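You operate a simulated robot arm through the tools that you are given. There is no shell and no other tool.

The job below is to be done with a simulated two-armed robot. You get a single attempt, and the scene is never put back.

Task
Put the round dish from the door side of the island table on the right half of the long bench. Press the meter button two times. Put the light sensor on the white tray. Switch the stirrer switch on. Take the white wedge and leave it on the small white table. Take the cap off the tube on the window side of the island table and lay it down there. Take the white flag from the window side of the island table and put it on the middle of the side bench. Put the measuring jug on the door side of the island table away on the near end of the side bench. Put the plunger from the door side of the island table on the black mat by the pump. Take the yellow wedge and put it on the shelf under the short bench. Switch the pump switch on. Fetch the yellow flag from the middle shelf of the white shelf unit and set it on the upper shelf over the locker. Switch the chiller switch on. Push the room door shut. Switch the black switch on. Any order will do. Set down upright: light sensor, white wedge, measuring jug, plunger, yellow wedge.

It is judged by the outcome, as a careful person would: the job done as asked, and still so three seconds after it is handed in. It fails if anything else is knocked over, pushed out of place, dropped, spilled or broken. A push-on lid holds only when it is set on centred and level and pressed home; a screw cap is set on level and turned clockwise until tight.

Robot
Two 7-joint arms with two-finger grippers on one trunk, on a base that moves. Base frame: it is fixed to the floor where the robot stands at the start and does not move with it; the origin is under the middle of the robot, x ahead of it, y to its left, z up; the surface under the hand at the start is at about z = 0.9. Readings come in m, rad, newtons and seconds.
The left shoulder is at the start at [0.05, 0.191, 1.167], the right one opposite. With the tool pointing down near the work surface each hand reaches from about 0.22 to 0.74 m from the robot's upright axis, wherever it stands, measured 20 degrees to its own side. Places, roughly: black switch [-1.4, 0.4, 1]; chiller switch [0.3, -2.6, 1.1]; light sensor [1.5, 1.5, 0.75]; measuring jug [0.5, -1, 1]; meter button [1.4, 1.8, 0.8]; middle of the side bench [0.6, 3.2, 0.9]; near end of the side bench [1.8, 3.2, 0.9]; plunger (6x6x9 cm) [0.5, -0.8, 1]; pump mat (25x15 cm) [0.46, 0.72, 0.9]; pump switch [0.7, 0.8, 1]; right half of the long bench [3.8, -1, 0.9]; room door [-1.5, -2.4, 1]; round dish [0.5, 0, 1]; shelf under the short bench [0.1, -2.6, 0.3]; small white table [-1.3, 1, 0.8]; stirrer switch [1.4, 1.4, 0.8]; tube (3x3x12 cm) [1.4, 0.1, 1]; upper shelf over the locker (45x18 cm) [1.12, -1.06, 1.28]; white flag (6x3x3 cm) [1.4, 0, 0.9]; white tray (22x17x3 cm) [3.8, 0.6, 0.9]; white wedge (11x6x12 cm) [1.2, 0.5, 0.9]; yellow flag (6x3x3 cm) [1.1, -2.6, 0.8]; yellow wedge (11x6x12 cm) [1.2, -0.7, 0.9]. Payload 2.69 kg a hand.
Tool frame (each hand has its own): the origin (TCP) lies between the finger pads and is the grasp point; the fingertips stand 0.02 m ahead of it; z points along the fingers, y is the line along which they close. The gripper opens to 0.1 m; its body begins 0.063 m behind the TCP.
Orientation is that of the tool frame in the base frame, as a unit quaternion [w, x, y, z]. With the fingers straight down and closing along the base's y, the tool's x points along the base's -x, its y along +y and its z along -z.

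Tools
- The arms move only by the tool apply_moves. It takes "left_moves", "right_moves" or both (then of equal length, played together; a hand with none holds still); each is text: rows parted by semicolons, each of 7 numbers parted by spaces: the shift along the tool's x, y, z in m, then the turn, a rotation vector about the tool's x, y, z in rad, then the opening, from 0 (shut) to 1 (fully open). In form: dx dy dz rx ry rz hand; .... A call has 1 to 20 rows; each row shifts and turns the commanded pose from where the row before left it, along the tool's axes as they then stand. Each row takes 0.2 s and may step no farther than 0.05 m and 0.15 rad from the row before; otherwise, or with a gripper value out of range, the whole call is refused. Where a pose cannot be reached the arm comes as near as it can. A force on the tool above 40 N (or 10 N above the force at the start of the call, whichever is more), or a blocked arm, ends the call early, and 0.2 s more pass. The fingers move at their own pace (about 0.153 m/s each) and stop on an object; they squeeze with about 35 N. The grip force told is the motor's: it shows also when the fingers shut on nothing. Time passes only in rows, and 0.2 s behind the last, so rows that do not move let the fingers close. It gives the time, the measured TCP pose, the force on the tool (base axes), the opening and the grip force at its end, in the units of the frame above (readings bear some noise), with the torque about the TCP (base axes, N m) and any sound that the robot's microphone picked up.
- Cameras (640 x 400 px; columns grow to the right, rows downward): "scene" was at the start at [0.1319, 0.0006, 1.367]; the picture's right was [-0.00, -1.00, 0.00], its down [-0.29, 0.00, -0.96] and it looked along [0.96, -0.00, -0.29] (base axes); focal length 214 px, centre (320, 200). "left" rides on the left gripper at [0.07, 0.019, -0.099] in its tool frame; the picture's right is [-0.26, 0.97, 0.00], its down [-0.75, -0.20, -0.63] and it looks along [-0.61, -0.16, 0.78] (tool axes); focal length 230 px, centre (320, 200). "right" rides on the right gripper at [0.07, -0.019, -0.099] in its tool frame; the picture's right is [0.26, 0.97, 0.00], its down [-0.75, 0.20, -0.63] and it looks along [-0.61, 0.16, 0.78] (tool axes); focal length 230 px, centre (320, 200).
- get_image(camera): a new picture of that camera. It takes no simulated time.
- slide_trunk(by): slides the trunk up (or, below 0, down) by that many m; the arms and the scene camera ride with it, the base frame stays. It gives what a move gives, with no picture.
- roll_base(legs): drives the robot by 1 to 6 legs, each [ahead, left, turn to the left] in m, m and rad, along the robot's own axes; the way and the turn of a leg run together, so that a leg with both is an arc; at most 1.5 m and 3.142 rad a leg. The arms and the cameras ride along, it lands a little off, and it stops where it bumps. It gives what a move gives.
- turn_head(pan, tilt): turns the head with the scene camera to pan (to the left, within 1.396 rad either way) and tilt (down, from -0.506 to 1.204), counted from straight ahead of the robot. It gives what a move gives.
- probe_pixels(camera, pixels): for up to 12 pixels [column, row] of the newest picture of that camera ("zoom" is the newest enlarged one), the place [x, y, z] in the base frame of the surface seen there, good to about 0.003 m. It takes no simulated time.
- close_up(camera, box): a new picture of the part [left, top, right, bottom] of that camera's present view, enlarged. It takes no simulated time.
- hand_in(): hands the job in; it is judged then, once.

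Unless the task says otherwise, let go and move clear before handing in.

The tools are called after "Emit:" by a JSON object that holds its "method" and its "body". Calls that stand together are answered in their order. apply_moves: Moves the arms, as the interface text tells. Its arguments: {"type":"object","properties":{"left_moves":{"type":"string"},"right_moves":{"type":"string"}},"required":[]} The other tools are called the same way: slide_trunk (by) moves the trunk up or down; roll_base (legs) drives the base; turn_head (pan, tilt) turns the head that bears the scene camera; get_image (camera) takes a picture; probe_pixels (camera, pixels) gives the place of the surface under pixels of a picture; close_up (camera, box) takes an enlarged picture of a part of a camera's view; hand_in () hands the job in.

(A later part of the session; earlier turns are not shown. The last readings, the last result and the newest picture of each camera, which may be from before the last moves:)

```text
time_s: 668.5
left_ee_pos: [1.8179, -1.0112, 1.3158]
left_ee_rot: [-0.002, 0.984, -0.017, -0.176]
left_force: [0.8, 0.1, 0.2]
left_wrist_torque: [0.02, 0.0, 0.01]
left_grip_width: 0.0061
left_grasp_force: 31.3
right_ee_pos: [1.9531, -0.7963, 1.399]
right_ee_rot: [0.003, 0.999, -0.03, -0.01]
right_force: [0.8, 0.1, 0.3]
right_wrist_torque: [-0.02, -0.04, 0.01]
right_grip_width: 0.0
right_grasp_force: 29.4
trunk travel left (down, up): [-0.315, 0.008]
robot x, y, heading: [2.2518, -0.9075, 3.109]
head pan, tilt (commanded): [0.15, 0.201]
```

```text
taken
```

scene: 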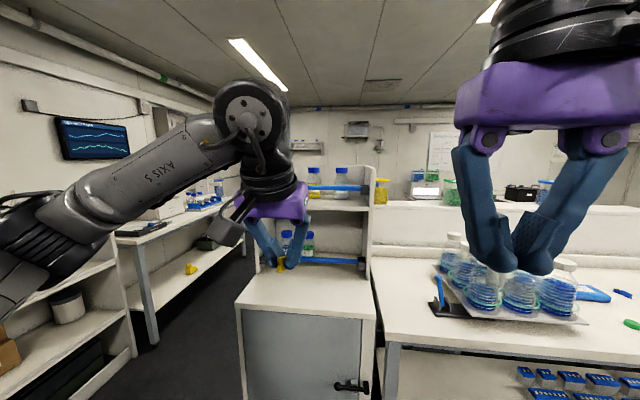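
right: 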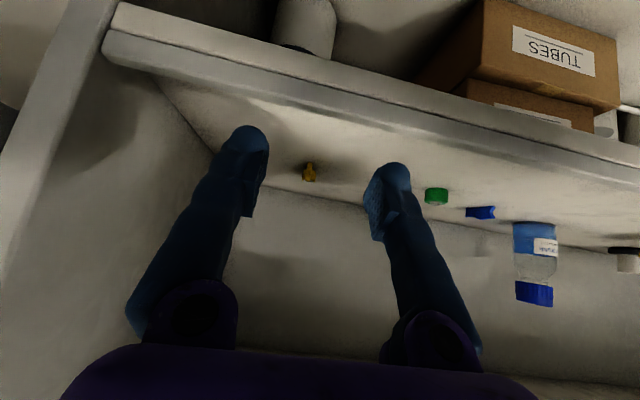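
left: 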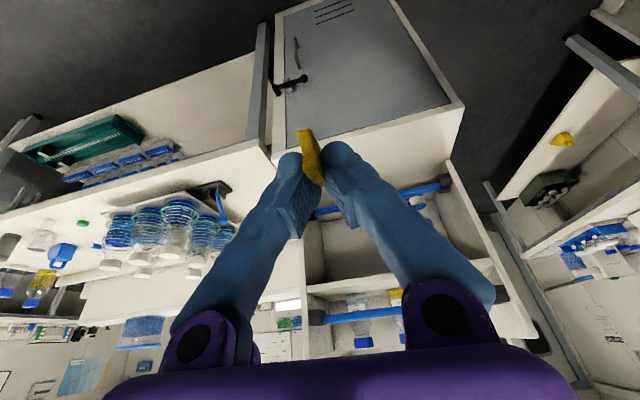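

The locker is ahead. I'll correct my heading and roll up to it, keeping the base just clear of the locker door.

Emit:
{"method": "roll_base", "body": {"legs": [[0, 0, 0.03], [0.36, 0, 0]]}}

Emit:
{"method": "turn_head", "body": {"pan": 0.15, "tilt": 0.25}}

Emit:
{"method": "get_image", "body": {"camera": "scene"}}

Emit:
{"method": "get_image", "body": {"camera": "left"}}

```text
time_s: 671.1
left_ee_pos: [1.4708, -1.0232, 1.3161]
left_ee_rot: [0.001, 0.985, -0.001, -0.175]
left_force: [-0.7, 0.3, -0.2]
left_wrist_torque: [0.0, 0.02, -0.01]
left_grip_width: 0.0059
left_grasp_force: 31.7
right_ee_pos: [1.5995, -0.8037, 1.399]
right_ee_rot: [0.003, 1.0, -0.014, -0.009]
right_force: [0.4, 0.5, 0.3]
right_wrist_torque: [0.0, -0.01, 0.03]
right_grip_width: 0.0
right_grasp_force: 29.3
trunk travel left (down, up): [-0.315, 0.008]
robot x, y, heading: [1.9011, -0.9086, 3.142]
head pan, tilt (commanded): [0.15, 0.201]
```

```text
time_s: 671.7
left_ee_pos: [1.4706, -1.0241, 1.3159]
left_ee_rot: [0.001, 0.984, -0.002, -0.176]
left_force: [-0.6, -0.1, -0.5]
left_wrist_torque: [0.03, 0.0, -0.01]
left_grip_width: 0.0061
left_grasp_force: 30.7
right_ee_pos: [1.5979, -0.8044, 1.3996]
right_ee_rot: [0.004, 1.0, -0.013, -0.01]
right_force: [0.4, -0.2, 1.0]
right_wrist_torque: [-0.03, -0.03, 0.01]
right_grip_width: 0.0
right_grasp_force: 29.9
trunk travel left (down, up): [-0.315, 0.008]
robot x, y, heading: [1.9002, -0.9085, 3.134]
head pan, tilt (commanded): [0.15, 0.25]
```

```text
taken
```

scene: 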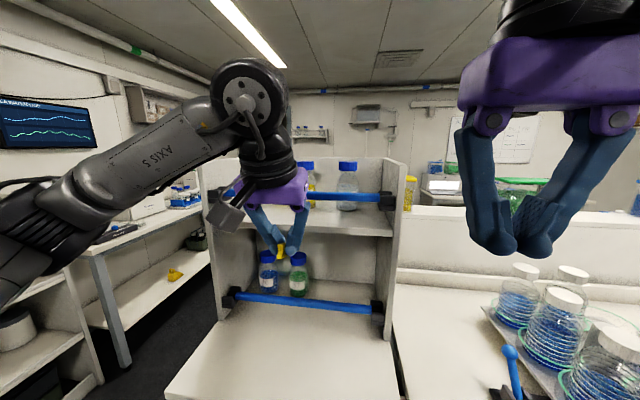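

```text
taken
```

left: 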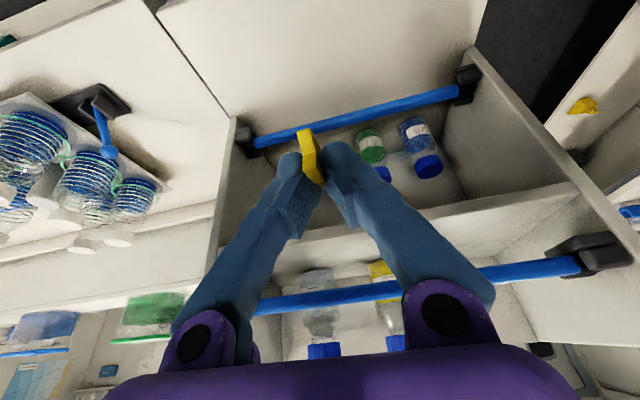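

The upper rail is at about (400,285) in the left picture with two bottles behind it. I'll roll 4 cm closer, raise the flag above the rail, and advance over it.

Emit:
{"method": "roll_base", "body": {"legs": [[0.035, 0, 0]]}}

Emit:
{"method": "apply_moves", "body": {"left_moves": "-0.0162 0 -0.0447 0 0 0 0; -0.0171 0 -0.047 0 0 0 0; -0.0376 0 0.0137 0 0 0 0; -0.0376 0 0.0137 0 0 0 0; 0 0 0 0 0 0 0"}}

Emit:
{"method": "get_image", "body": {"camera": "scene"}}

Emit:
{"method": "get_image", "body": {"camera": "left"}}

```text
time_s: 672.6
left_ee_pos: [1.4373, -1.0233, 1.3153]
left_ee_rot: [0.001, 0.984, -0.002, -0.176]
left_force: [1.0, -0.3, 0.0]
left_wrist_torque: [0.01, -0.03, -0.01]
left_grip_width: 0.006
left_grasp_force: 31.4
right_ee_pos: [1.5653, -0.8037, 1.4004]
right_ee_rot: [0.004, 1.0, -0.014, -0.01]
right_force: [0.5, -0.8, 0.0]
right_wrist_torque: [-0.01, -0.07, 0.01]
right_grip_width: 0.0
right_grasp_force: 29.8
trunk travel left (down, up): [-0.315, 0.008]
robot x, y, heading: [1.867, -0.9099, 3.142]
head pan, tilt (commanded): [0.15, 0.25]
```

```text
time_s: 673.8
left_ee_pos: [1.3574, -1.0246, 1.4133]
left_ee_rot: [0.001, 0.984, -0.003, -0.176]
left_force: [-0.7, -0.4, 0.0]
left_wrist_torque: [0.04, 0.0, 0.03]
left_grip_width: 0.006
left_grasp_force: 30.9
right_ee_pos: [1.5647, -0.8042, 1.3998]
right_ee_rot: [0.003, 1.0, -0.014, -0.011]
right_force: [-0.5, 0.8, 0.0]
right_wrist_torque: [0.01, 0.01, 0.0]
right_grip_width: 0.0
right_grasp_force: 29.9
trunk travel left (down, up): [-0.315, 0.008]
robot x, y, heading: [1.8638, -0.9079, 3.144]
head pan, tilt (commanded): [0.15, 0.25]
```

```text
taken
```

scene: 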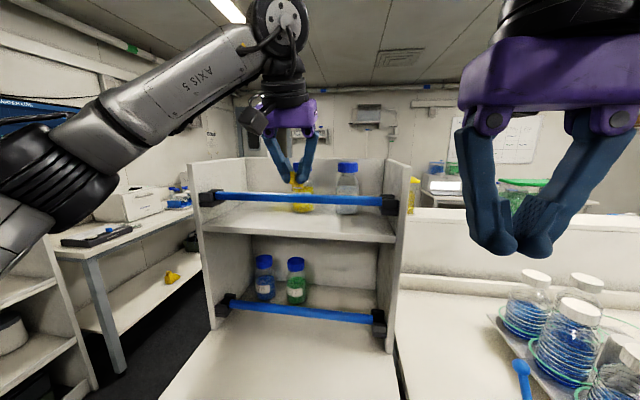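

```text
taken
```

left: 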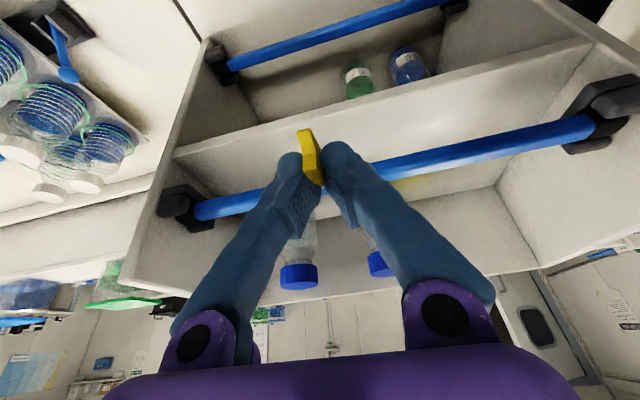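

Flag above the rail now. I'll re-probe the bottles and the shelf from this view to choose a clear landing spot.

Emit:
{"method": "close_up", "body": {"camera": "scene", "box": [190, 80, 420, 250]}}

Emit:
{"method": "probe_pixels", "body": {"camera": "scene", "pixels": [[302, 207], [348, 205], [270, 215], [325, 222], [240, 222], [370, 222], [300, 197], [250, 196], [347, 167], [302, 167], [300, 240], [265, 225]]}}

```text
2.35 times, centred on (305, 165) of scene
```

zoom: 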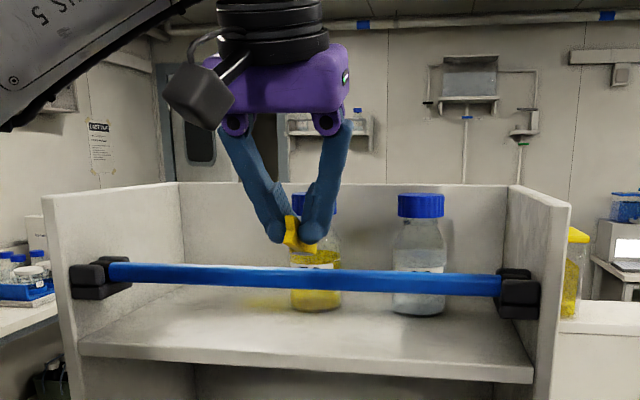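

```text
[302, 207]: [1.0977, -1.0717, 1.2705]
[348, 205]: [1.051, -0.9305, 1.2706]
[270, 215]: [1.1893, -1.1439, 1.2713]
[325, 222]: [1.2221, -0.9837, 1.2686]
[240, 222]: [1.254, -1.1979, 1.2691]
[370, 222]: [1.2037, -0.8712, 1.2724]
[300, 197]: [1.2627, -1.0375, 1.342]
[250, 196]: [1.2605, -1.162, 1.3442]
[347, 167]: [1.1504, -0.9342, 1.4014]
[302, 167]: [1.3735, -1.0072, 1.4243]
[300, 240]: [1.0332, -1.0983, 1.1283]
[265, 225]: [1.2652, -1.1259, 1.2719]
```

I'll shift to y≈-1.005, midway between the bottles, advance over the rail to x≈1.215 and check.

Emit:
{"method": "apply_moves", "body": {"left_moves": "-0.0376 -0.01 0.0137 0 0 0 0; -0.0376 -0.01 0.0137 0 0 0 0; -0.0376 0 0.0137 0 0 0 0; -0.0207 0 0.0075 0 0 0 0; 0 0 0 0 0 0 0"}}

Emit:
{"method": "get_image", "body": {"camera": "left"}}

Emit:
{"method": "close_up", "body": {"camera": "scene", "box": [190, 80, 420, 250]}}

```text
time_s: 675.0
left_ee_pos: [1.2233, -1.005, 1.4094]
left_ee_rot: [0.0, 0.984, -0.003, -0.177]
left_force: [0.3, -0.7, -0.9]
left_wrist_torque: [0.0, 0.01, 0.02]
left_grip_width: 0.006
left_grasp_force: 31.0
left hand out of reach, approached as far as the arm can: row 4
right_ee_pos: [1.565, -0.8026, 1.3993]
right_ee_rot: [0.004, 1.0, -0.013, -0.01]
right_force: [0.4, -0.4, 0.0]
right_wrist_torque: [-0.02, 0.01, 0.0]
right_grip_width: 0.0002
right_grasp_force: 29.9
trunk travel left (down, up): [-0.315, 0.008]
robot x, y, heading: [1.8692, -0.9139, 3.142]
head pan, tilt (commanded): [0.15, 0.25]
```

```text
taken
```

left: 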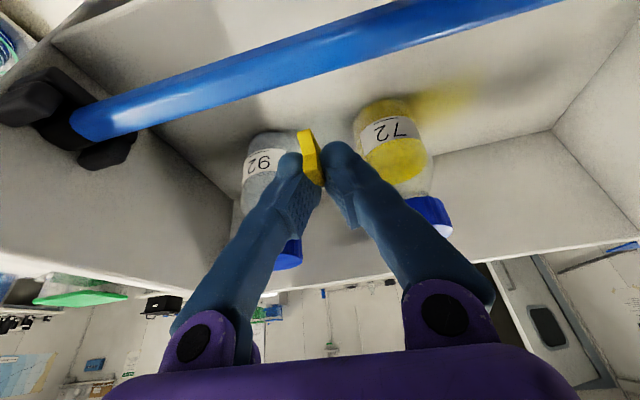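

```text
2.35 times, centred on (305, 165) of scene
```

zoom: 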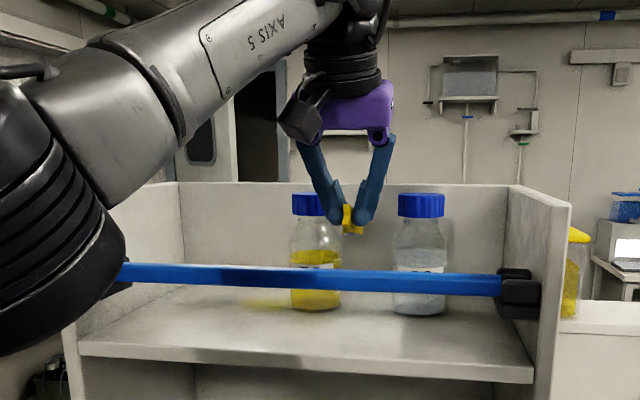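

The flag hangs between bottles 92 and 72, behind the rail. I'll lower 8 cm toward the shelf and check the clearances.

Emit:
{"method": "apply_moves", "body": {"left_moves": "0.0061 0 0.0319 0 0 0 0; 0.0061 0 0.0319 0 0 0 0; 0 0 0 0 0 0 0"}}

Emit:
{"method": "get_image", "body": {"camera": "left"}}

Emit:
{"method": "close_up", "body": {"camera": "scene", "box": [190, 80, 420, 250]}}

```text
time_s: 675.8
left_ee_pos: [1.2129, -1.0049, 1.3455]
left_ee_rot: [0.001, 0.984, -0.002, -0.176]
left_force: [-0.7, 0.6, -0.1]
left_wrist_torque: [0.0, 0.04, -0.01]
left_grip_width: 0.006
left_grasp_force: 31.2
right_ee_pos: [1.5648, -0.8033, 1.4005]
right_ee_rot: [0.004, 1.0, -0.015, -0.01]
right_force: [-0.2, 0.8, 0.0]
right_wrist_torque: [0.01, -0.02, 0.03]
right_grip_width: 0.0002
right_grasp_force: 29.8
trunk travel left (down, up): [-0.315, 0.008]
robot x, y, heading: [1.8661, -0.9124, 3.138]
head pan, tilt (commanded): [0.15, 0.25]
```

```text
taken
```

left: 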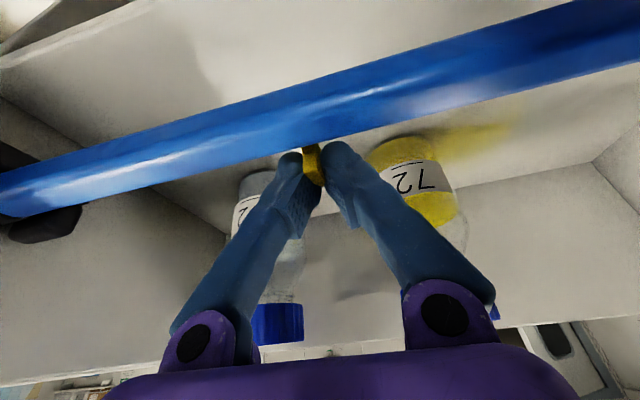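

```text
2.35 times, centred on (305, 165) of scene
```

zoom: 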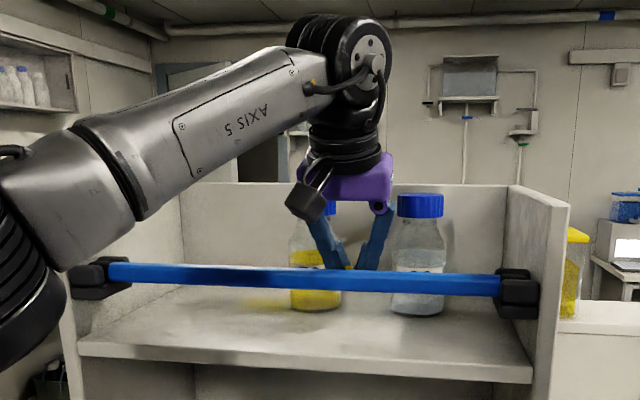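

Clearances look fine. I'll lower in small steps until the flag touches the shelf.

Emit:
{"method": "apply_moves", "body": {"left_moves": "0.0034 0 0.0094 0 0 0 0; 0.0034 0 0.0094 0 0 0 0; 0.0017 0 0.0047 0 0 0 0; 0 0 0 0 0 0 0"}}

Emit:
{"method": "close_up", "body": {"camera": "scene", "box": [260, 140, 380, 230]}}

Emit:
{"method": "get_image", "body": {"camera": "left"}}

```text
time_s: 676.8
left_ee_pos: [1.2111, -1.007, 1.3211]
left_ee_rot: [0.001, 0.984, -0.001, -0.176]
left_force: [-0.3, -0.9, 0.5]
left_wrist_torque: [0.0, -0.01, -0.02]
left_grip_width: 0.0058
left_grasp_force: 31.5
right_ee_pos: [1.5652, -0.8045, 1.3997]
right_ee_rot: [0.002, 1.0, -0.015, -0.009]
right_force: [-0.6, 0.2, -0.7]
right_wrist_torque: [0.0, 0.01, -0.01]
right_grip_width: 0.0
right_grasp_force: 29.4
trunk travel left (down, up): [-0.315, 0.008]
robot x, y, heading: [1.8682, -0.9031, 3.137]
head pan, tilt (commanded): [0.15, 0.25]
```

```text
4.44 times, centred on (320, 185) of scene
```

zoom: 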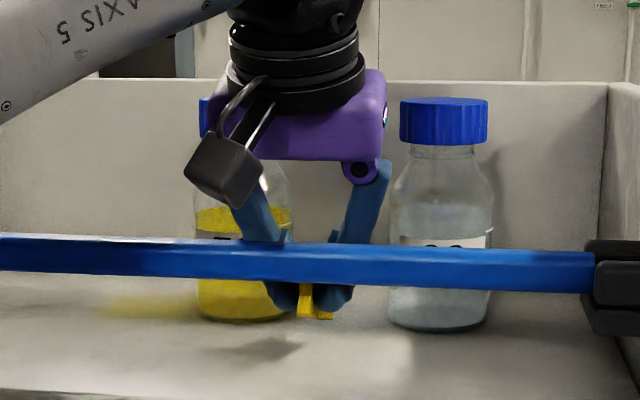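

```text
taken
```

left: 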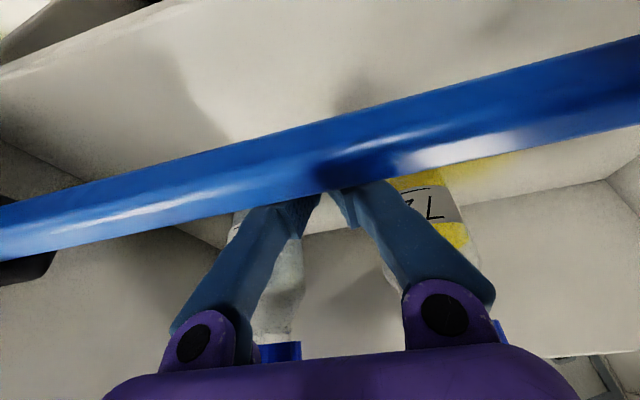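

The flag is seen at (315,302), just above the shelf. Lowering a bit more until contact.

Emit:
{"method": "apply_moves", "body": {"left_moves": "0.0017 0 0.0047 0 0 0 0; 0.0017 0 0.0047 0 0 0 0; 0.001 0 0.0028 0 0 0 0; 0 0 0 0 0 0 0"}}

Emit:
{"method": "close_up", "body": {"camera": "scene", "box": [260, 140, 380, 230]}}

```text
time_s: 677.8
left_ee_pos: [1.2119, -1.0061, 1.3088]
left_ee_rot: [0.001, 0.985, -0.001, -0.175]
left_force: [0.3, 0.8, -0.6]
left_wrist_torque: [0.01, 0.02, 0.01]
left_grip_width: 0.0061
left_grasp_force: 31.7
right_ee_pos: [1.5643, -0.8037, 1.4006]
right_ee_rot: [0.004, 1.0, -0.014, -0.009]
right_force: [-1.0, 0.7, -1.1]
right_wrist_torque: [0.03, 0.0, 0.0]
right_grip_width: 0.0001
right_grasp_force: 29.5
trunk travel left (down, up): [-0.315, 0.008]
robot x, y, heading: [1.8672, -0.9077, 3.14]
head pan, tilt (commanded): [0.15, 0.25]
```

```text
4.44 times, centred on (320, 185) of scene
```

zoom: 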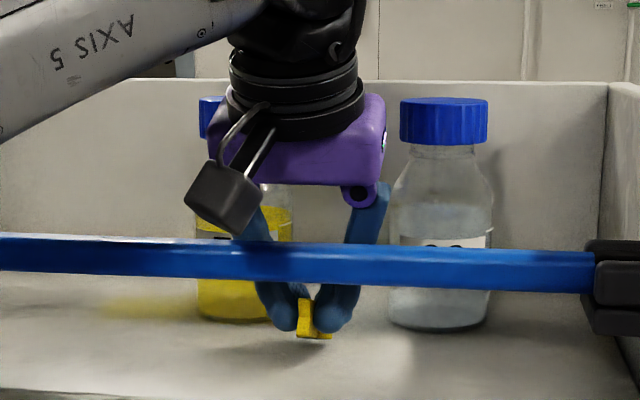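

The palm is getting close to the rail's top, so I'll move 15 mm further in before lowering the last few millimetres.

Emit:
{"method": "apply_moves", "body": {"left_moves": "-0.0141 0 0.0051 0 0 0 0; 0.001 0 0.0028 0 0 0 0; 0.001 0 0.0028 0 0 0 0; 0.0007 0 0.0019 0 0 0 0; 0 0 0 0 0 0 0"}}

Emit:
{"method": "close_up", "body": {"camera": "scene", "box": [260, 140, 380, 230]}}

```text
time_s: 679.0
left_ee_pos: [1.1974, -1.0068, 1.305]
left_ee_rot: [-0.001, 0.984, -0.002, -0.18]
left_force: [-6.4, 0.2, 24.1]
left_wrist_torque: [-0.02, 0.93, 0.03]
left_grip_width: 0.006
left_grasp_force: 31.8
right_ee_pos: [1.5678, -0.8037, 1.4006]
right_ee_rot: [0.003, 1.0, -0.014, -0.011]
right_force: [-0.1, -0.3, 0.2]
right_wrist_torque: [0.0, 0.05, -0.01]
right_grip_width: 0.0001
right_grasp_force: 28.9
trunk travel left (down, up): [-0.315, 0.008]
robot x, y, heading: [1.8645, -0.9052, 3.145]
head pan, tilt (commanded): [0.15, 0.25]
```

```text
4.44 times, centred on (320, 185) of scene
```

zoom: 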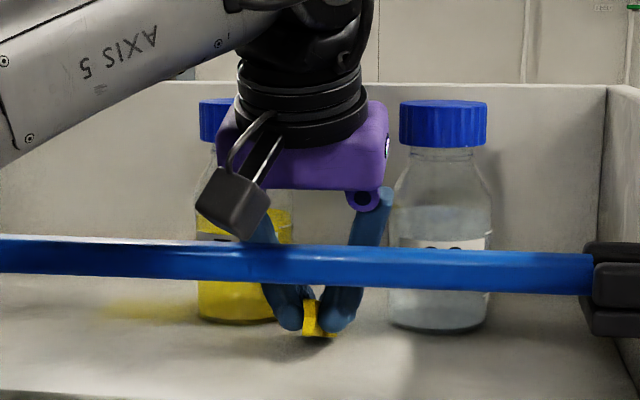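

The flag's ring bears on the shelf (24 N, contact ahead of the tips). I'll ease off, open a little, and rise straight up.

Emit:
{"method": "apply_moves", "body": {"left_moves": "-0.0007 0 -0.0019 0 0 0 0.1; 0 0 0 0 0 0 0.2; 0 0 0 0 0 0 0.3; 0 0 0 0 0 0 0.3; -0.0068 0 -0.0188 0 0 0 0.3; -0.0137 0 -0.0376 0 0 0 0.3; -0.0137 0 -0.0376 0 0 0 0.3; 0 0 0 0 0 0 0.3"}}

Emit:
{"method": "close_up", "body": {"camera": "scene", "box": [240, 120, 390, 240]}}

Emit:
{"method": "get_image", "body": {"camera": "left"}}

```text
time_s: 680.8
left_ee_pos: [1.2039, -1.0103, 1.3889]
left_ee_rot: [0.001, 0.984, -0.002, -0.175]
left_force: [-0.8, 0.3, -0.1]
left_wrist_torque: [-0.01, 0.0, -0.01]
left_grip_width: 0.0302
left_grasp_force: 0.1
left hand out of reach, approached as far as the arm can: row 7
right_ee_pos: [1.5643, -0.805, 1.4004]
right_ee_rot: [0.004, 1.0, -0.013, -0.01]
right_force: [0.0, 0.4, 0.3]
right_wrist_torque: [0.02, -0.01, 0.01]
right_grip_width: 0.0001
right_grasp_force: 30.0
trunk travel left (down, up): [-0.315, 0.008]
robot x, y, heading: [1.8685, -0.9121, 3.146]
head pan, tilt (commanded): [0.15, 0.25]
```

```text
3.33 times, centred on (315, 180) of scene
```

zoom: 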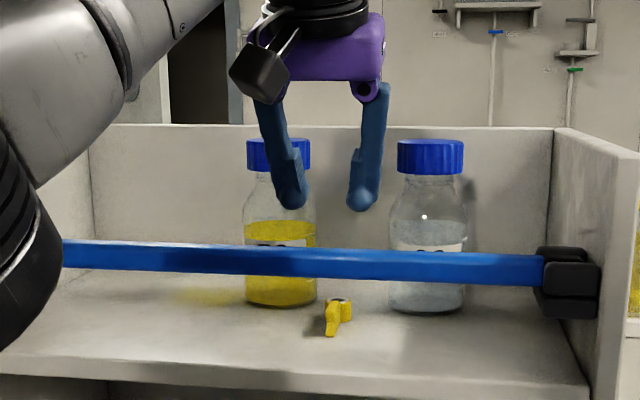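

```text
taken
```

left: 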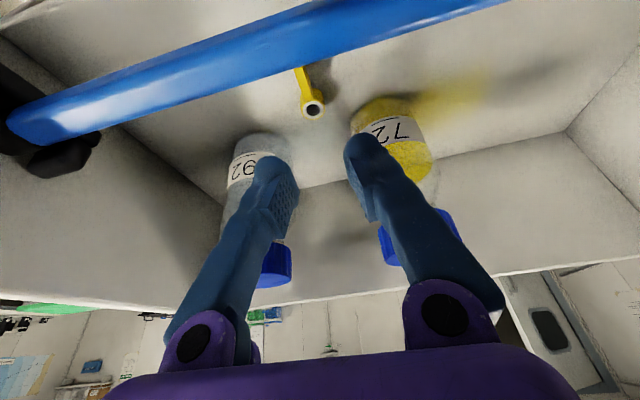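

The yellow flag lies on the upper shelf between the bottles. I'll withdraw the hand backward and slightly up over the rail.

Emit:
{"method": "apply_moves", "body": {"left_moves": "0.0171 0 -0.0116 0 0 0 0.3; 0.0342 0 -0.0231 0 0 0 0.3; 0.0342 0 -0.0231 0 0 0 0; 0.0376 0 -0.0137 0 0 0 0; 0.0376 0 -0.0137 0 0 0 0; 0.0376 0 -0.0137 0 0 0 0; 0 0 0 0 0.1163 0 0; 0 0 0 0 0.1163 0 0; 0 0 0 0 0.1163 0 0; 0 0 0 0 0 0 0"}}

Emit:
{"method": "get_image", "body": {"camera": "scene"}}

Emit:
{"method": "close_up", "body": {"camera": "scene", "box": [190, 140, 430, 340]}}

```text
time_s: 683.0
left_ee_pos: [1.4238, -1.0104, 1.4151]
left_ee_rot: [0.001, 1.0, -0.001, -0.003]
left_force: [-0.7, -0.1, -0.3]
left_wrist_torque: [-0.02, -0.01, -0.01]
left_grip_width: 0.0
left_grasp_force: 29.7
right_ee_pos: [1.5646, -0.8038, 1.4007]
right_ee_rot: [0.004, 1.0, -0.014, -0.01]
right_force: [0.0, -0.2, 0.4]
right_wrist_torque: [0.03, -0.02, 0.04]
right_grip_width: 0.0001
right_grasp_force: 29.1
trunk travel left (down, up): [-0.315, 0.008]
robot x, y, heading: [1.8682, -0.9102, 3.139]
head pan, tilt (commanded): [0.15, 0.25]
```

```text
taken
```

scene: 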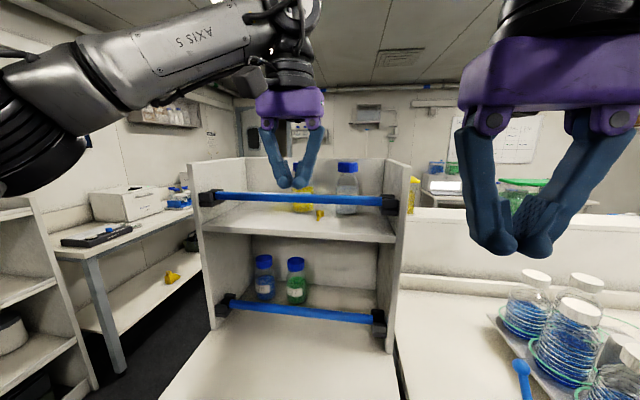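

```text
2.00 times, centred on (310, 240) of scene
```

zoom: 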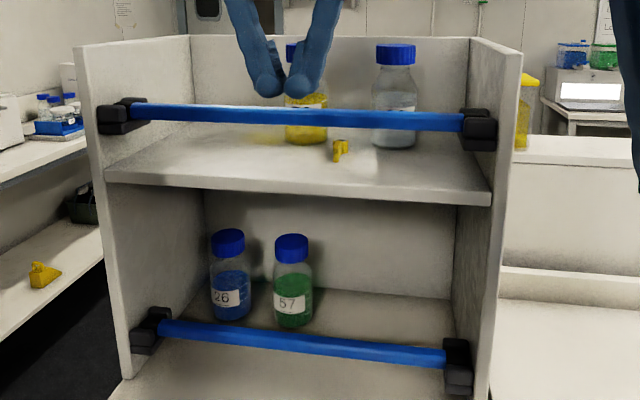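

All good. The last task is the room door. I'll back away, lower the trunk to its usual height and drive west through the passage toward the door.

Emit:
{"method": "roll_base", "body": {"legs": [[-0.32, 0, 0], [0, 0.92, 0]]}}

Emit:
{"method": "slide_trunk", "body": {"by": -0.09}}

Emit:
{"method": "turn_head", "body": {"pan": 0.0, "tilt": 0.3}}

Emit:
{"method": "get_image", "body": {"camera": "scene"}}

```text
time_s: 693.2
left_ee_pos: [1.7371, -1.9391, 1.4146]
left_ee_rot: [0.001, 1.0, -0.006, -0.003]
left_force: [-0.6, 0.0, -0.6]
left_wrist_torque: [0.03, 0.03, -0.02]
left_grip_width: 0.0
left_grasp_force: 29.0
right_ee_pos: [1.8813, -1.7338, 1.3993]
right_ee_rot: [0.004, 1.0, -0.017, -0.009]
right_force: [0.1, -0.1, 0.3]
right_wrist_torque: [0.01, -0.01, -0.01]
right_grip_width: 0.0
right_grasp_force: 29.5
trunk travel left (down, up): [-0.315, 0.008]
robot x, y, heading: [2.1836, -1.8371, 3.138]
head pan, tilt (commanded): [0.15, 0.25]
```

```text
time_s: 694.5
left_ee_pos: [1.7372, -1.9384, 1.3256]
left_ee_rot: [0.001, 1.0, -0.006, -0.003]
left_force: [-0.1, 0.1, 0.4]
left_wrist_torque: [0.0, 0.05, 0.01]
left_grip_width: 0.0
left_grasp_force: 29.6
right_ee_pos: [1.8805, -1.7336, 1.3099]
right_ee_rot: [0.004, 1.0, -0.018, -0.011]
right_force: [-0.6, 0.3, -1.1]
right_wrist_torque: [-0.03, -0.01, -0.04]
right_grip_width: 0.0
right_grasp_force: 29.3
trunk travel left (down, up): [-0.225, 0.098]
robot x, y, heading: [2.1816, -1.8434, 3.131]
head pan, tilt (commanded): [0.15, 0.25]
```

```text
time_s: 695.2
left_ee_pos: [1.7379, -1.9387, 1.3242]
left_ee_rot: [0.001, 1.0, -0.007, -0.002]
left_force: [0.0, 0.2, 0.5]
left_wrist_torque: [-0.01, 0.01, 0.03]
left_grip_width: 0.0
left_grasp_force: 29.6
right_ee_pos: [1.8804, -1.7324, 1.3111]
right_ee_rot: [0.004, 1.0, -0.019, -0.009]
right_force: [0.2, 0.5, 0.3]
right_wrist_torque: [0.0, 0.01, 0.02]
right_grip_width: 0.0
right_grasp_force: 29.3
trunk travel left (down, up): [-0.225, 0.098]
robot x, y, heading: [2.177, -1.8412, 3.132]
head pan, tilt (commanded): [0.0, 0.3]
```

```text
taken
```

scene: 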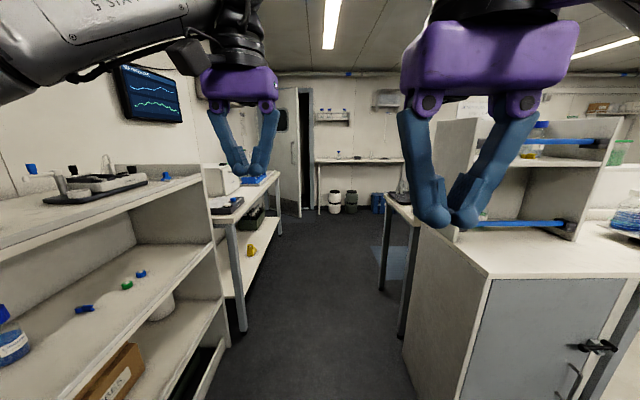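

The door leaf is at (287,150) with the dark doorway at (306,130). I'll drive west along the passage to about x=-0.3 and look.

Emit:
{"method": "roll_base", "body": {"legs": [[1.2, 0, 0.01], [1.25, 0, 0]]}}

Emit:
{"method": "turn_head", "body": {"pan": 0.2, "tilt": 0.2}}

Emit:
{"method": "get_image", "body": {"camera": "scene"}}

```text
time_s: 707.1
left_ee_pos: [-0.6936, -2.0193, 1.3234]
left_ee_rot: [0.001, 1.0, 0.022, -0.002]
left_force: [-0.4, 0.3, -0.1]
left_wrist_torque: [0.0, 0.01, 0.0]
left_grip_width: 0.0002
left_grasp_force: 29.4
right_ee_pos: [-0.5619, -1.8076, 1.3109]
right_ee_rot: [0.003, 1.0, 0.01, -0.009]
right_force: [0.8, -0.3, -0.6]
right_wrist_torque: [-0.01, -0.03, 0.04]
right_grip_width: 0.0
right_grasp_force: 29.3
trunk travel left (down, up): [-0.225, 0.098]
robot x, y, heading: [-0.2562, -1.8972, -3.097]
head pan, tilt (commanded): [0.0, 0.3]
```

```text
time_s: 707.9
left_ee_pos: [-0.693, -2.0206, 1.3242]
left_ee_rot: [0.001, 1.0, 0.022, -0.003]
left_force: [-0.2, 0.5, -0.1]
left_wrist_torque: [0.02, 0.01, 0.01]
left_grip_width: 0.0
left_grasp_force: 29.6
right_ee_pos: [-0.5629, -1.8079, 1.3103]
right_ee_rot: [0.004, 1.0, 0.011, -0.01]
right_force: [0.4, -0.4, 0.2]
right_wrist_torque: [-0.01, 0.0, 0.01]
right_grip_width: 0.0002
right_grasp_force: 29.3
trunk travel left (down, up): [-0.225, 0.098]
robot x, y, heading: [-0.2574, -1.8962, -3.097]
head pan, tilt (commanded): [0.201, 0.201]
```

```text
taken
```

scene: 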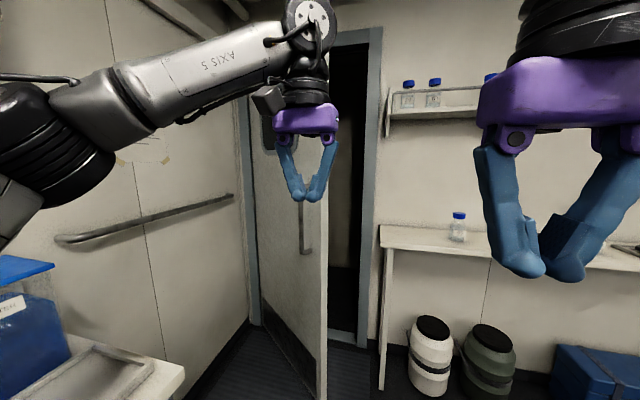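

The doorway is in the west wall; the leaf is ajar between columns 250 and 325 with its free edge at (323,300). I'll probe hinge, leaf and frame to get the geometry.

Emit:
{"method": "probe_pixels", "body": {"camera": "scene", "pixels": [[258, 250], [270, 250], [290, 250], [310, 250], [323, 250], [318, 300], [300, 220], [247, 200], [372, 200], [375, 120], [350, 250], [240, 250]]}}

Emit:
{"method": "close_up", "body": {"camera": "scene", "box": [220, 20, 400, 400]}}

```text
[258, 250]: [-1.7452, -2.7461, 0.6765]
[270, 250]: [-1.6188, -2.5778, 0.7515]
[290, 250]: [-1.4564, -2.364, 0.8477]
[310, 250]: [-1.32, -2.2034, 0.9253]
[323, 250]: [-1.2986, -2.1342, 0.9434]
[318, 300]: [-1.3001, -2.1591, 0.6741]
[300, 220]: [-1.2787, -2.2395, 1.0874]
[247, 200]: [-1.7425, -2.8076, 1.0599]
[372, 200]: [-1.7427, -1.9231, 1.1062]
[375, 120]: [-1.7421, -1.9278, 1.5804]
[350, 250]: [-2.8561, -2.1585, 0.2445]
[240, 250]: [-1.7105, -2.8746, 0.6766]
```

```text
1.05 times, centred on (310, 210) of scene (not enlarged: the box is as wide or as high as the picture)
```

zoom: 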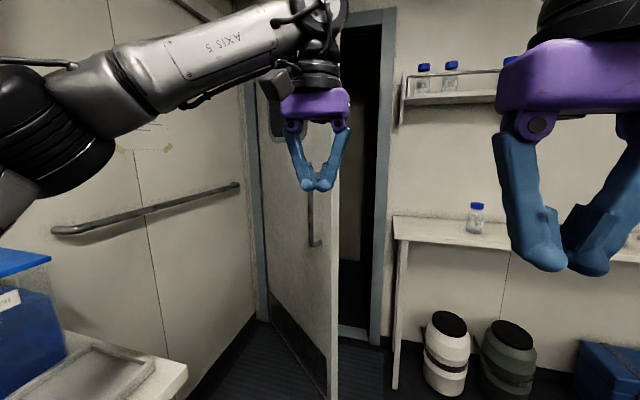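

Geometry: wall at x≈-1.745, hinge at y≈-2.75, free edge at (-1.30,-2.14), so the leaf is about 36° open and must be pushed toward -x. I'll probe the small table at right to see how much room the base has.

Emit:
{"method": "turn_head", "body": {"pan": 0.0, "tilt": 0.5}}

Emit:
{"method": "get_image", "body": {"camera": "scene"}}

Emit:
{"method": "probe_pixels", "body": {"camera": "scene", "pixels": [[305, 175], [310, 300], [380, 175], [350, 270], [400, 290], [290, 350], [240, 300], [305, 160], [310, 320], [330, 165]]}}

```text
time_s: 708.6
left_ee_pos: [-0.6932, -2.0196, 1.3242]
left_ee_rot: [0.001, 1.0, 0.022, -0.002]
left_force: [-0.3, 0.2, 0.4]
left_wrist_torque: [0.05, 0.01, -0.01]
left_grip_width: 0.0002
left_grasp_force: 29.6
right_ee_pos: [-0.5607, -1.8079, 1.3104]
right_ee_rot: [0.003, 1.0, 0.011, -0.009]
right_force: [0.2, -0.5, 0.3]
right_wrist_torque: [0.02, 0.0, -0.01]
right_grip_width: 0.0001
right_grasp_force: 29.9
trunk travel left (down, up): [-0.225, 0.098]
robot x, y, heading: [-0.2546, -1.8992, -3.093]
head pan, tilt (commanded): [0.0, 0.499]
```

```text
taken
```

scene: 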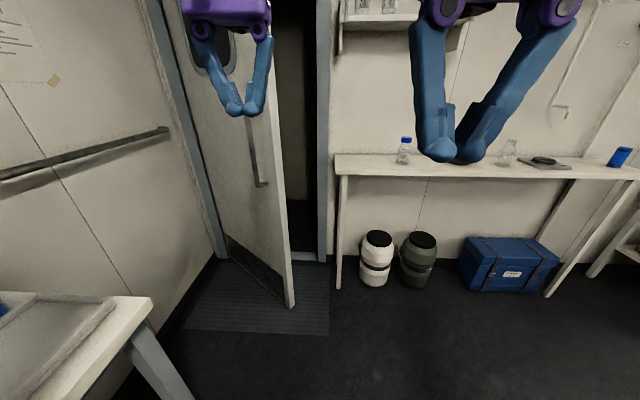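

```text
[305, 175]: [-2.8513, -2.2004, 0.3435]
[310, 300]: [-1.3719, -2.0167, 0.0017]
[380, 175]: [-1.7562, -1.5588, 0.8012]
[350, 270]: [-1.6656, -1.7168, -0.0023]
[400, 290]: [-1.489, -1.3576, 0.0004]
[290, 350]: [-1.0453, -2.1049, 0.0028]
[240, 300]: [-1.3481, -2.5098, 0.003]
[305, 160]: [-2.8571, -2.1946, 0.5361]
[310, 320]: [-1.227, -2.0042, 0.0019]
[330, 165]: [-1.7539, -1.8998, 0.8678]
```

The right-hand table only protrudes to about x≈-1.45, so the base can come to x≈-1.07. I'll straighten my heading, move forward to x≈-0.75, and prepare the left hand at (y≈-2.30, z≈1.15) pitched forward with a closed fist.

Emit:
{"method": "roll_base", "body": {"legs": [[0, 0, -0.048], [0.5, 0, 0]]}}

Emit:
{"method": "apply_moves", "body": {"left_moves": "0 0.045 0.015 0 0 0 0; 0 0.045 0.02 0 0 0 0; 0 0.045 0.02 0 0 0 0; 0 0.045 0.02 0 0 0 0; 0 0.045 0.02 0 0 0 0; 0 0.04 0.025 0 0 0 0; 0 0 0.045 0 0 0 0; 0 0 0 0 -0.1222 0 0; 0 0 0 0 -0.1222 0 0; 0 0 0 0 -0.1222 0 0; 0 0 0 0 -0.1222 0 0; 0 0 0 0 -0.1222 0 0; 0 0 0 0 -0.1222 0 0; 0 0 0 0 -0.1222 0 0; 0 0 0 0 -0.1222 0 0; 0 0 0 0 -0.1222 0 0; 0 0 0 0 0 0 0"}}

Emit:
{"method": "turn_head", "body": {"pan": 0.4, "tilt": 0.3}}

Emit:
{"method": "get_image", "body": {"camera": "scene"}}

```text
time_s: 712.0
left_ee_pos: [-1.2024, -1.9994, 1.3253]
left_ee_rot: [0.001, 1.0, 0.0, -0.003]
left_force: [-0.1, -0.5, -0.3]
left_wrist_torque: [0.03, -0.02, 0.0]
left_grip_width: 0.0003
left_grasp_force: 29.2
right_ee_pos: [-1.0615, -1.7935, 1.311]
right_ee_rot: [0.003, 1.0, -0.012, -0.01]
right_force: [-0.1, 0.1, 0.0]
right_wrist_torque: [-0.01, 0.01, 0.02]
right_grip_width: 0.0
right_grasp_force: 29.9
trunk travel left (down, up): [-0.225, 0.098]
robot x, y, heading: [-0.7581, -1.8985, -3.14]
head pan, tilt (commanded): [0.0, 0.499]
```

```text
time_s: 715.6
left_ee_pos: [-1.2018, -2.2654, 1.1604]
left_ee_rot: [0.0, 0.851, -0.001, -0.525]
left_force: [0.4, 0.3, -0.7]
left_wrist_torque: [0.03, -0.02, 0.0]
left_grip_width: 0.0
left_grasp_force: 29.4
right_ee_pos: [-1.0611, -1.7943, 1.309]
right_ee_rot: [0.004, 1.0, -0.011, -0.01]
right_force: [0.7, 0.4, -0.3]
right_wrist_torque: [-0.01, 0.0, -0.01]
right_grip_width: 0.0
right_grasp_force: 29.9
trunk travel left (down, up): [-0.225, 0.098]
robot x, y, heading: [-0.759, -1.8942, -3.142]
head pan, tilt (commanded): [0.0, 0.499]
```

```text
time_s: 716.5
left_ee_pos: [-1.2034, -2.2651, 1.1598]
left_ee_rot: [0.0, 0.851, -0.001, -0.524]
left_force: [0.5, 0.0, -0.5]
left_wrist_torque: [-0.01, -0.03, 0.0]
left_grip_width: 0.0
left_grasp_force: 29.5
right_ee_pos: [-1.0612, -1.7944, 1.3094]
right_ee_rot: [0.003, 1.0, -0.012, -0.011]
right_force: [-0.5, -0.8, -0.1]
right_wrist_torque: [-0.04, -0.03, 0.02]
right_grip_width: 0.0
right_grasp_force: 30.1
trunk travel left (down, up): [-0.225, 0.098]
robot x, y, heading: [-0.7589, -1.8951, -3.14]
head pan, tilt (commanded): [0.4, 0.3]
```

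```text
taken
```

scene: 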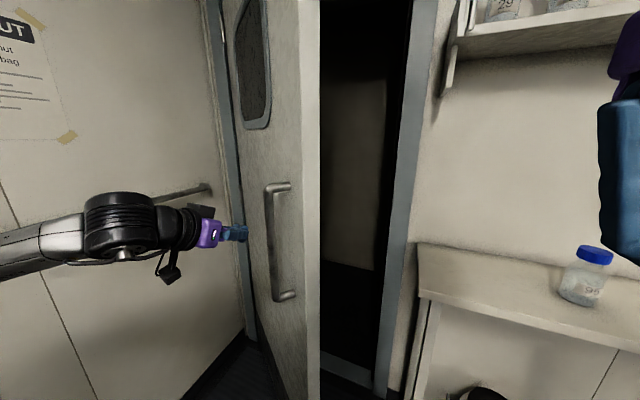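

The fist is left of the door handle, but my palm might meet the handle bar. I'll probe the handle's height to choose a clear pushing spot above it.

Emit:
{"method": "probe_pixels", "body": {"camera": "scene", "pixels": [[282, 185], [272, 200], [275, 290], [290, 150], [255, 120], [300, 130], [312, 150], [262, 270], [250, 200], [268, 160]]}}

```text
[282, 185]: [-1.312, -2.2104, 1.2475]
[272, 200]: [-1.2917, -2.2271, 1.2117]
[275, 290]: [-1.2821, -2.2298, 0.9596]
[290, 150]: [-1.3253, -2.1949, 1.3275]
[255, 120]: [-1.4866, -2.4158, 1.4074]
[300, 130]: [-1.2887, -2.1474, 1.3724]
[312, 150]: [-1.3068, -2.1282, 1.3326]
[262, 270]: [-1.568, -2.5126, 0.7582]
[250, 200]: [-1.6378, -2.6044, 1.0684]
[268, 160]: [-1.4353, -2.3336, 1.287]
```

The handle ends at z≈1.25, so I'll push above it at z≈1.31, y≈-2.22. First raise and shift the fist, then advance to touch the leaf.

Emit:
{"method": "apply_moves", "body": {"left_moves": "-0.0334 -0.0225 -0.017 0 0 0 0; -0.0334 -0.0225 -0.017 0 0 0 0; -0.0334 0 -0.017 0 0 0 0; -0.0334 0 -0.017 0 0 0 0; -0.0177 0 0.0347 0 0 0 0; -0.0177 0 0.0347 0 0 0 0; -0.0177 0 0.0347 0 0 0 0; 0 0 0 0 0 0 0"}}

Emit:
{"method": "get_image", "body": {"camera": "scene"}}

```text
time_s: 718.3
left_ee_pos: [-1.3196, -2.2186, 1.307]
left_ee_rot: [0.001, 0.852, 0.0, -0.524]
left_force: [-0.4, -0.2, 0.4]
left_wrist_torque: [0.0, 0.0, 0.03]
left_grip_width: 0.0002
left_grasp_force: 29.6
right_ee_pos: [-1.0614, -1.794, 1.3089]
right_ee_rot: [0.003, 1.0, -0.012, -0.01]
right_force: [0.6, 0.6, 0.0]
right_wrist_torque: [0.01, 0.0, 0.03]
right_grip_width: 0.0001
right_grasp_force: 29.3
trunk travel left (down, up): [-0.225, 0.098]
robot x, y, heading: [-0.7596, -1.8947, -3.14]
head pan, tilt (commanded): [0.4, 0.3]
```

```text
taken
```

scene: 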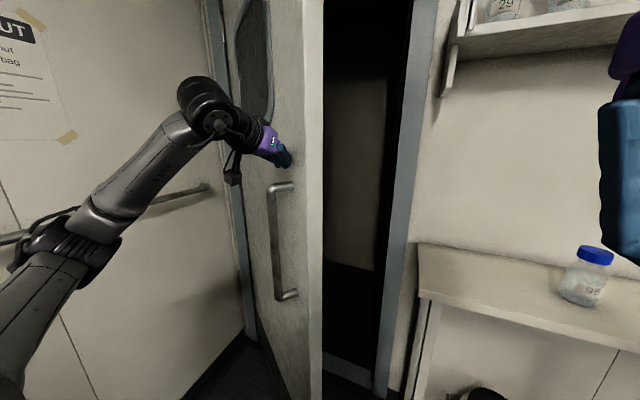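

The fist is just at the leaf above the handle. Now I'll push forward 28 cm in steps.

Emit:
{"method": "apply_moves", "body": {"left_moves": "-0.0136 0 0.0267 0 0 0 0; -0.0136 0 0.0267 0 0 0 0; -0.0136 0 0.0267 0 0 0 0; -0.0136 0 0.0267 0 0 0 0; -0.0136 0 0.0267 0 0 0 0; -0.0136 0 0.0267 0 0 0 0; -0.0136 0 0.0267 0 0 0 0; -0.0136 0 0.0267 0 0 0 0; 0 0 0 0 0 0 0"}}

Emit:
{"method": "get_image", "body": {"camera": "scene"}}

```text
time_s: 720.3
left_ee_pos: [-1.5604, -2.2197, 1.3097]
left_ee_rot: [0.0, 0.851, -0.001, -0.524]
left_force: [0.3, 0.8, 0.0]
left_wrist_torque: [0.01, 0.06, -0.03]
left_grip_width: 0.0
left_grasp_force: 29.3
right_ee_pos: [-1.0604, -1.7945, 1.3104]
right_ee_rot: [0.004, 1.0, -0.012, -0.01]
right_force: [0.0, -1.3, 1.1]
right_wrist_torque: [0.03, 0.03, -0.01]
right_grip_width: 0.0
right_grasp_force: 29.7
trunk travel left (down, up): [-0.225, 0.098]
robot x, y, heading: [-0.7604, -1.8983, -3.137]
head pan, tilt (commanded): [0.4, 0.3]
```

```text
taken
```

scene: 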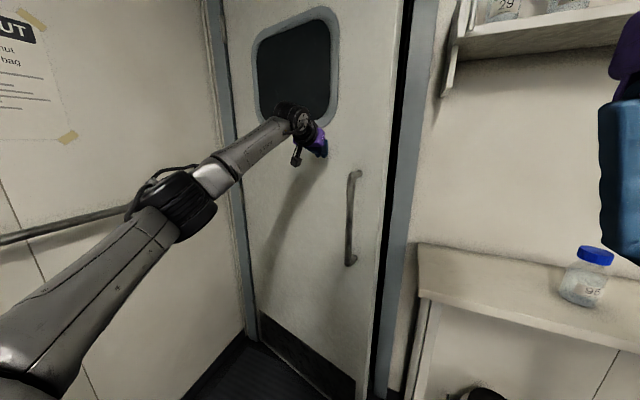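

The door is nearly closed, with a narrow dark gap left at (400,60). I'll roll the base forward 12 cm to keep pushing.

Emit:
{"method": "roll_base", "body": {"legs": [[0.12, 0, 0]]}}

Emit:
{"method": "get_image", "body": {"camera": "scene"}}

```text
time_s: 721.3
left_ee_pos: [-1.6223, -2.2193, 1.3065]
left_ee_rot: [0.0, 0.855, -0.002, -0.519]
left_force: [0.0, 0.6, -1.0]
left_wrist_torque: [0.01, 0.0, 0.0]
left_grip_width: 0.0
left_grasp_force: 30.0
right_ee_pos: [-1.1268, -1.7941, 1.3086]
right_ee_rot: [0.003, 1.0, -0.012, -0.007]
right_force: [-0.7, -0.2, 0.1]
right_wrist_torque: [-0.01, -0.05, 0.02]
right_grip_width: 0.0
right_grasp_force: 29.4
trunk travel left (down, up): [-0.225, 0.098]
robot x, y, heading: [-0.8235, -1.8983, -3.136]
head pan, tilt (commanded): [0.4, 0.3]
stopped in leg 1: the force on the tool passed its limit at 87 N (the readings are from after the stop); the commanded pose is now the measured one
```

```text
taken
```

scene: 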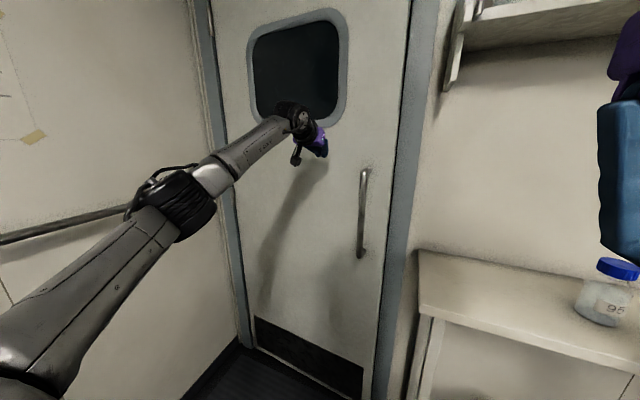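

The push ended against a hard stop (87 N), and no dark gap is visible. I'll probe the leaf near both edges against the frame to confirm it's fully shut.

Emit:
{"method": "close_up", "body": {"camera": "scene", "box": [330, 0, 450, 400]}}

Emit:
{"method": "probe_pixels", "body": {"camera": "scene", "pixels": [[390, 200], [385, 250], [380, 300], [260, 220], [270, 270], [300, 250], [340, 250], [412, 200], [405, 250], [222, 220], [395, 100], [230, 250]]}}

```text
1.00 times, centred on (390, 200) of scene (not enlarged: the box is as wide or as high as the picture)
```

zoom: 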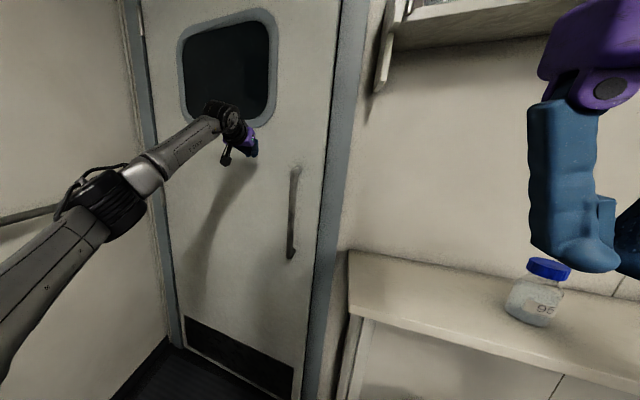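

```text
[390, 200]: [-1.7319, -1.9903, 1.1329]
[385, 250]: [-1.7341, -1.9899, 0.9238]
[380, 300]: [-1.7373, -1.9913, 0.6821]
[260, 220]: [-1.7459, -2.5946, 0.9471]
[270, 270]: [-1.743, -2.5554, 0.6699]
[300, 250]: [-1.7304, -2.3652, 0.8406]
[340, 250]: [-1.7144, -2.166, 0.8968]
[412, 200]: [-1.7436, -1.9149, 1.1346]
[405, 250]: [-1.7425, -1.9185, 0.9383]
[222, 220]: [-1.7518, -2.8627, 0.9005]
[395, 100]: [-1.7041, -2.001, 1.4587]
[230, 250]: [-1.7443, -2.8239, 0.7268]
```

The leaf is still about 4° ajar (x≈-1.714 at y=-2.17 against -1.746 at the hinge); it swung ahead of my fist and stopped. I'll shift the fist toward the free edge, roll 5 cm closer, and push gently with the arm.

Emit:
{"method": "apply_moves", "body": {"left_moves": "0 -0.045 0 0 0 0 0; 0 -0.045 0 0 0 0 0; 0 -0.04 0 0 0 0 0; 0 0 0 0 0 0 0"}}

Emit:
{"method": "roll_base", "body": {"legs": [[0.05, 0, 0]]}}

Emit:
{"method": "apply_moves", "body": {"left_moves": "-0.0045 0 0.0089 0 0 0 0; -0.0045 0 0.0089 0 0 0 0; -0.0045 0 0.0089 0 0 0 0; -0.0045 0 0.0089 0 0 0 0; -0.0045 0 0.0089 0 0 0 0; 0 0 0 0 0 0 0"}}

Emit:
{"method": "get_image", "body": {"camera": "scene"}}

```text
time_s: 722.3
left_ee_pos: [-1.6176, -2.091, 1.3115]
left_ee_rot: [0.0, 0.854, -0.001, -0.521]
left_force: [-0.6, 0.4, 0.1]
left_wrist_torque: [0.0, 0.01, -0.01]
left_grip_width: 0.0001
left_grasp_force: 29.7
right_ee_pos: [-1.1237, -1.7962, 1.3099]
right_ee_rot: [0.004, 1.0, -0.011, -0.01]
right_force: [0.1, -0.4, -0.4]
right_wrist_torque: [0.05, 0.01, 0.0]
right_grip_width: 0.0001
right_grasp_force: 29.5
trunk travel left (down, up): [-0.225, 0.098]
robot x, y, heading: [-0.8252, -1.8997, -3.139]
head pan, tilt (commanded): [0.4, 0.3]
```

```text
time_s: 723.2
left_ee_pos: [-1.6671, -2.0899, 1.3104]
left_ee_rot: [0.001, 0.854, -0.001, -0.52]
left_force: [0.0, -0.4, -0.6]
left_wrist_torque: [0.01, 0.02, 0.01]
left_grip_width: 0.0
left_grasp_force: 30.2
right_ee_pos: [-1.1721, -1.7964, 1.3095]
right_ee_rot: [0.004, 1.0, -0.011, -0.01]
right_force: [-0.6, -0.1, 0.0]
right_wrist_torque: [0.0, -0.03, 0.01]
right_grip_width: 0.0
right_grasp_force: 30.0
trunk travel left (down, up): [-0.225, 0.098]
robot x, y, heading: [-0.868, -1.8956, -3.139]
head pan, tilt (commanded): [0.4, 0.3]
```

```text
time_s: 724.6
left_ee_pos: [-1.7023, -2.0896, 1.3068]
left_ee_rot: [0.0, 0.854, -0.002, -0.521]
left_force: [0.3, -0.3, -0.1]
left_wrist_torque: [-0.02, 0.0, 0.01]
left_grip_width: 0.0
left_grasp_force: 29.8
left hand out of reach, approached as far as the arm can: row 4, 5
right_ee_pos: [-1.1707, -1.7959, 1.31]
right_ee_rot: [0.003, 1.0, -0.012, -0.01]
right_force: [0.5, -0.8, -0.8]
right_wrist_torque: [0.03, 0.0, -0.02]
right_grip_width: 0.0
right_grasp_force: 29.4
trunk travel left (down, up): [-0.225, 0.098]
robot x, y, heading: [-0.8676, -1.8985, -3.143]
head pan, tilt (commanded): [0.4, 0.3]
```

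```text
taken
```

scene: 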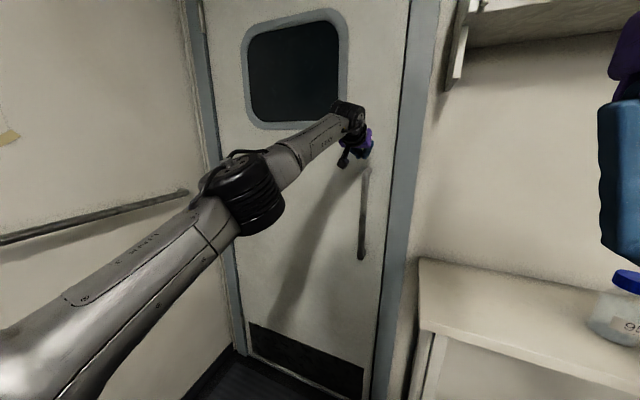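

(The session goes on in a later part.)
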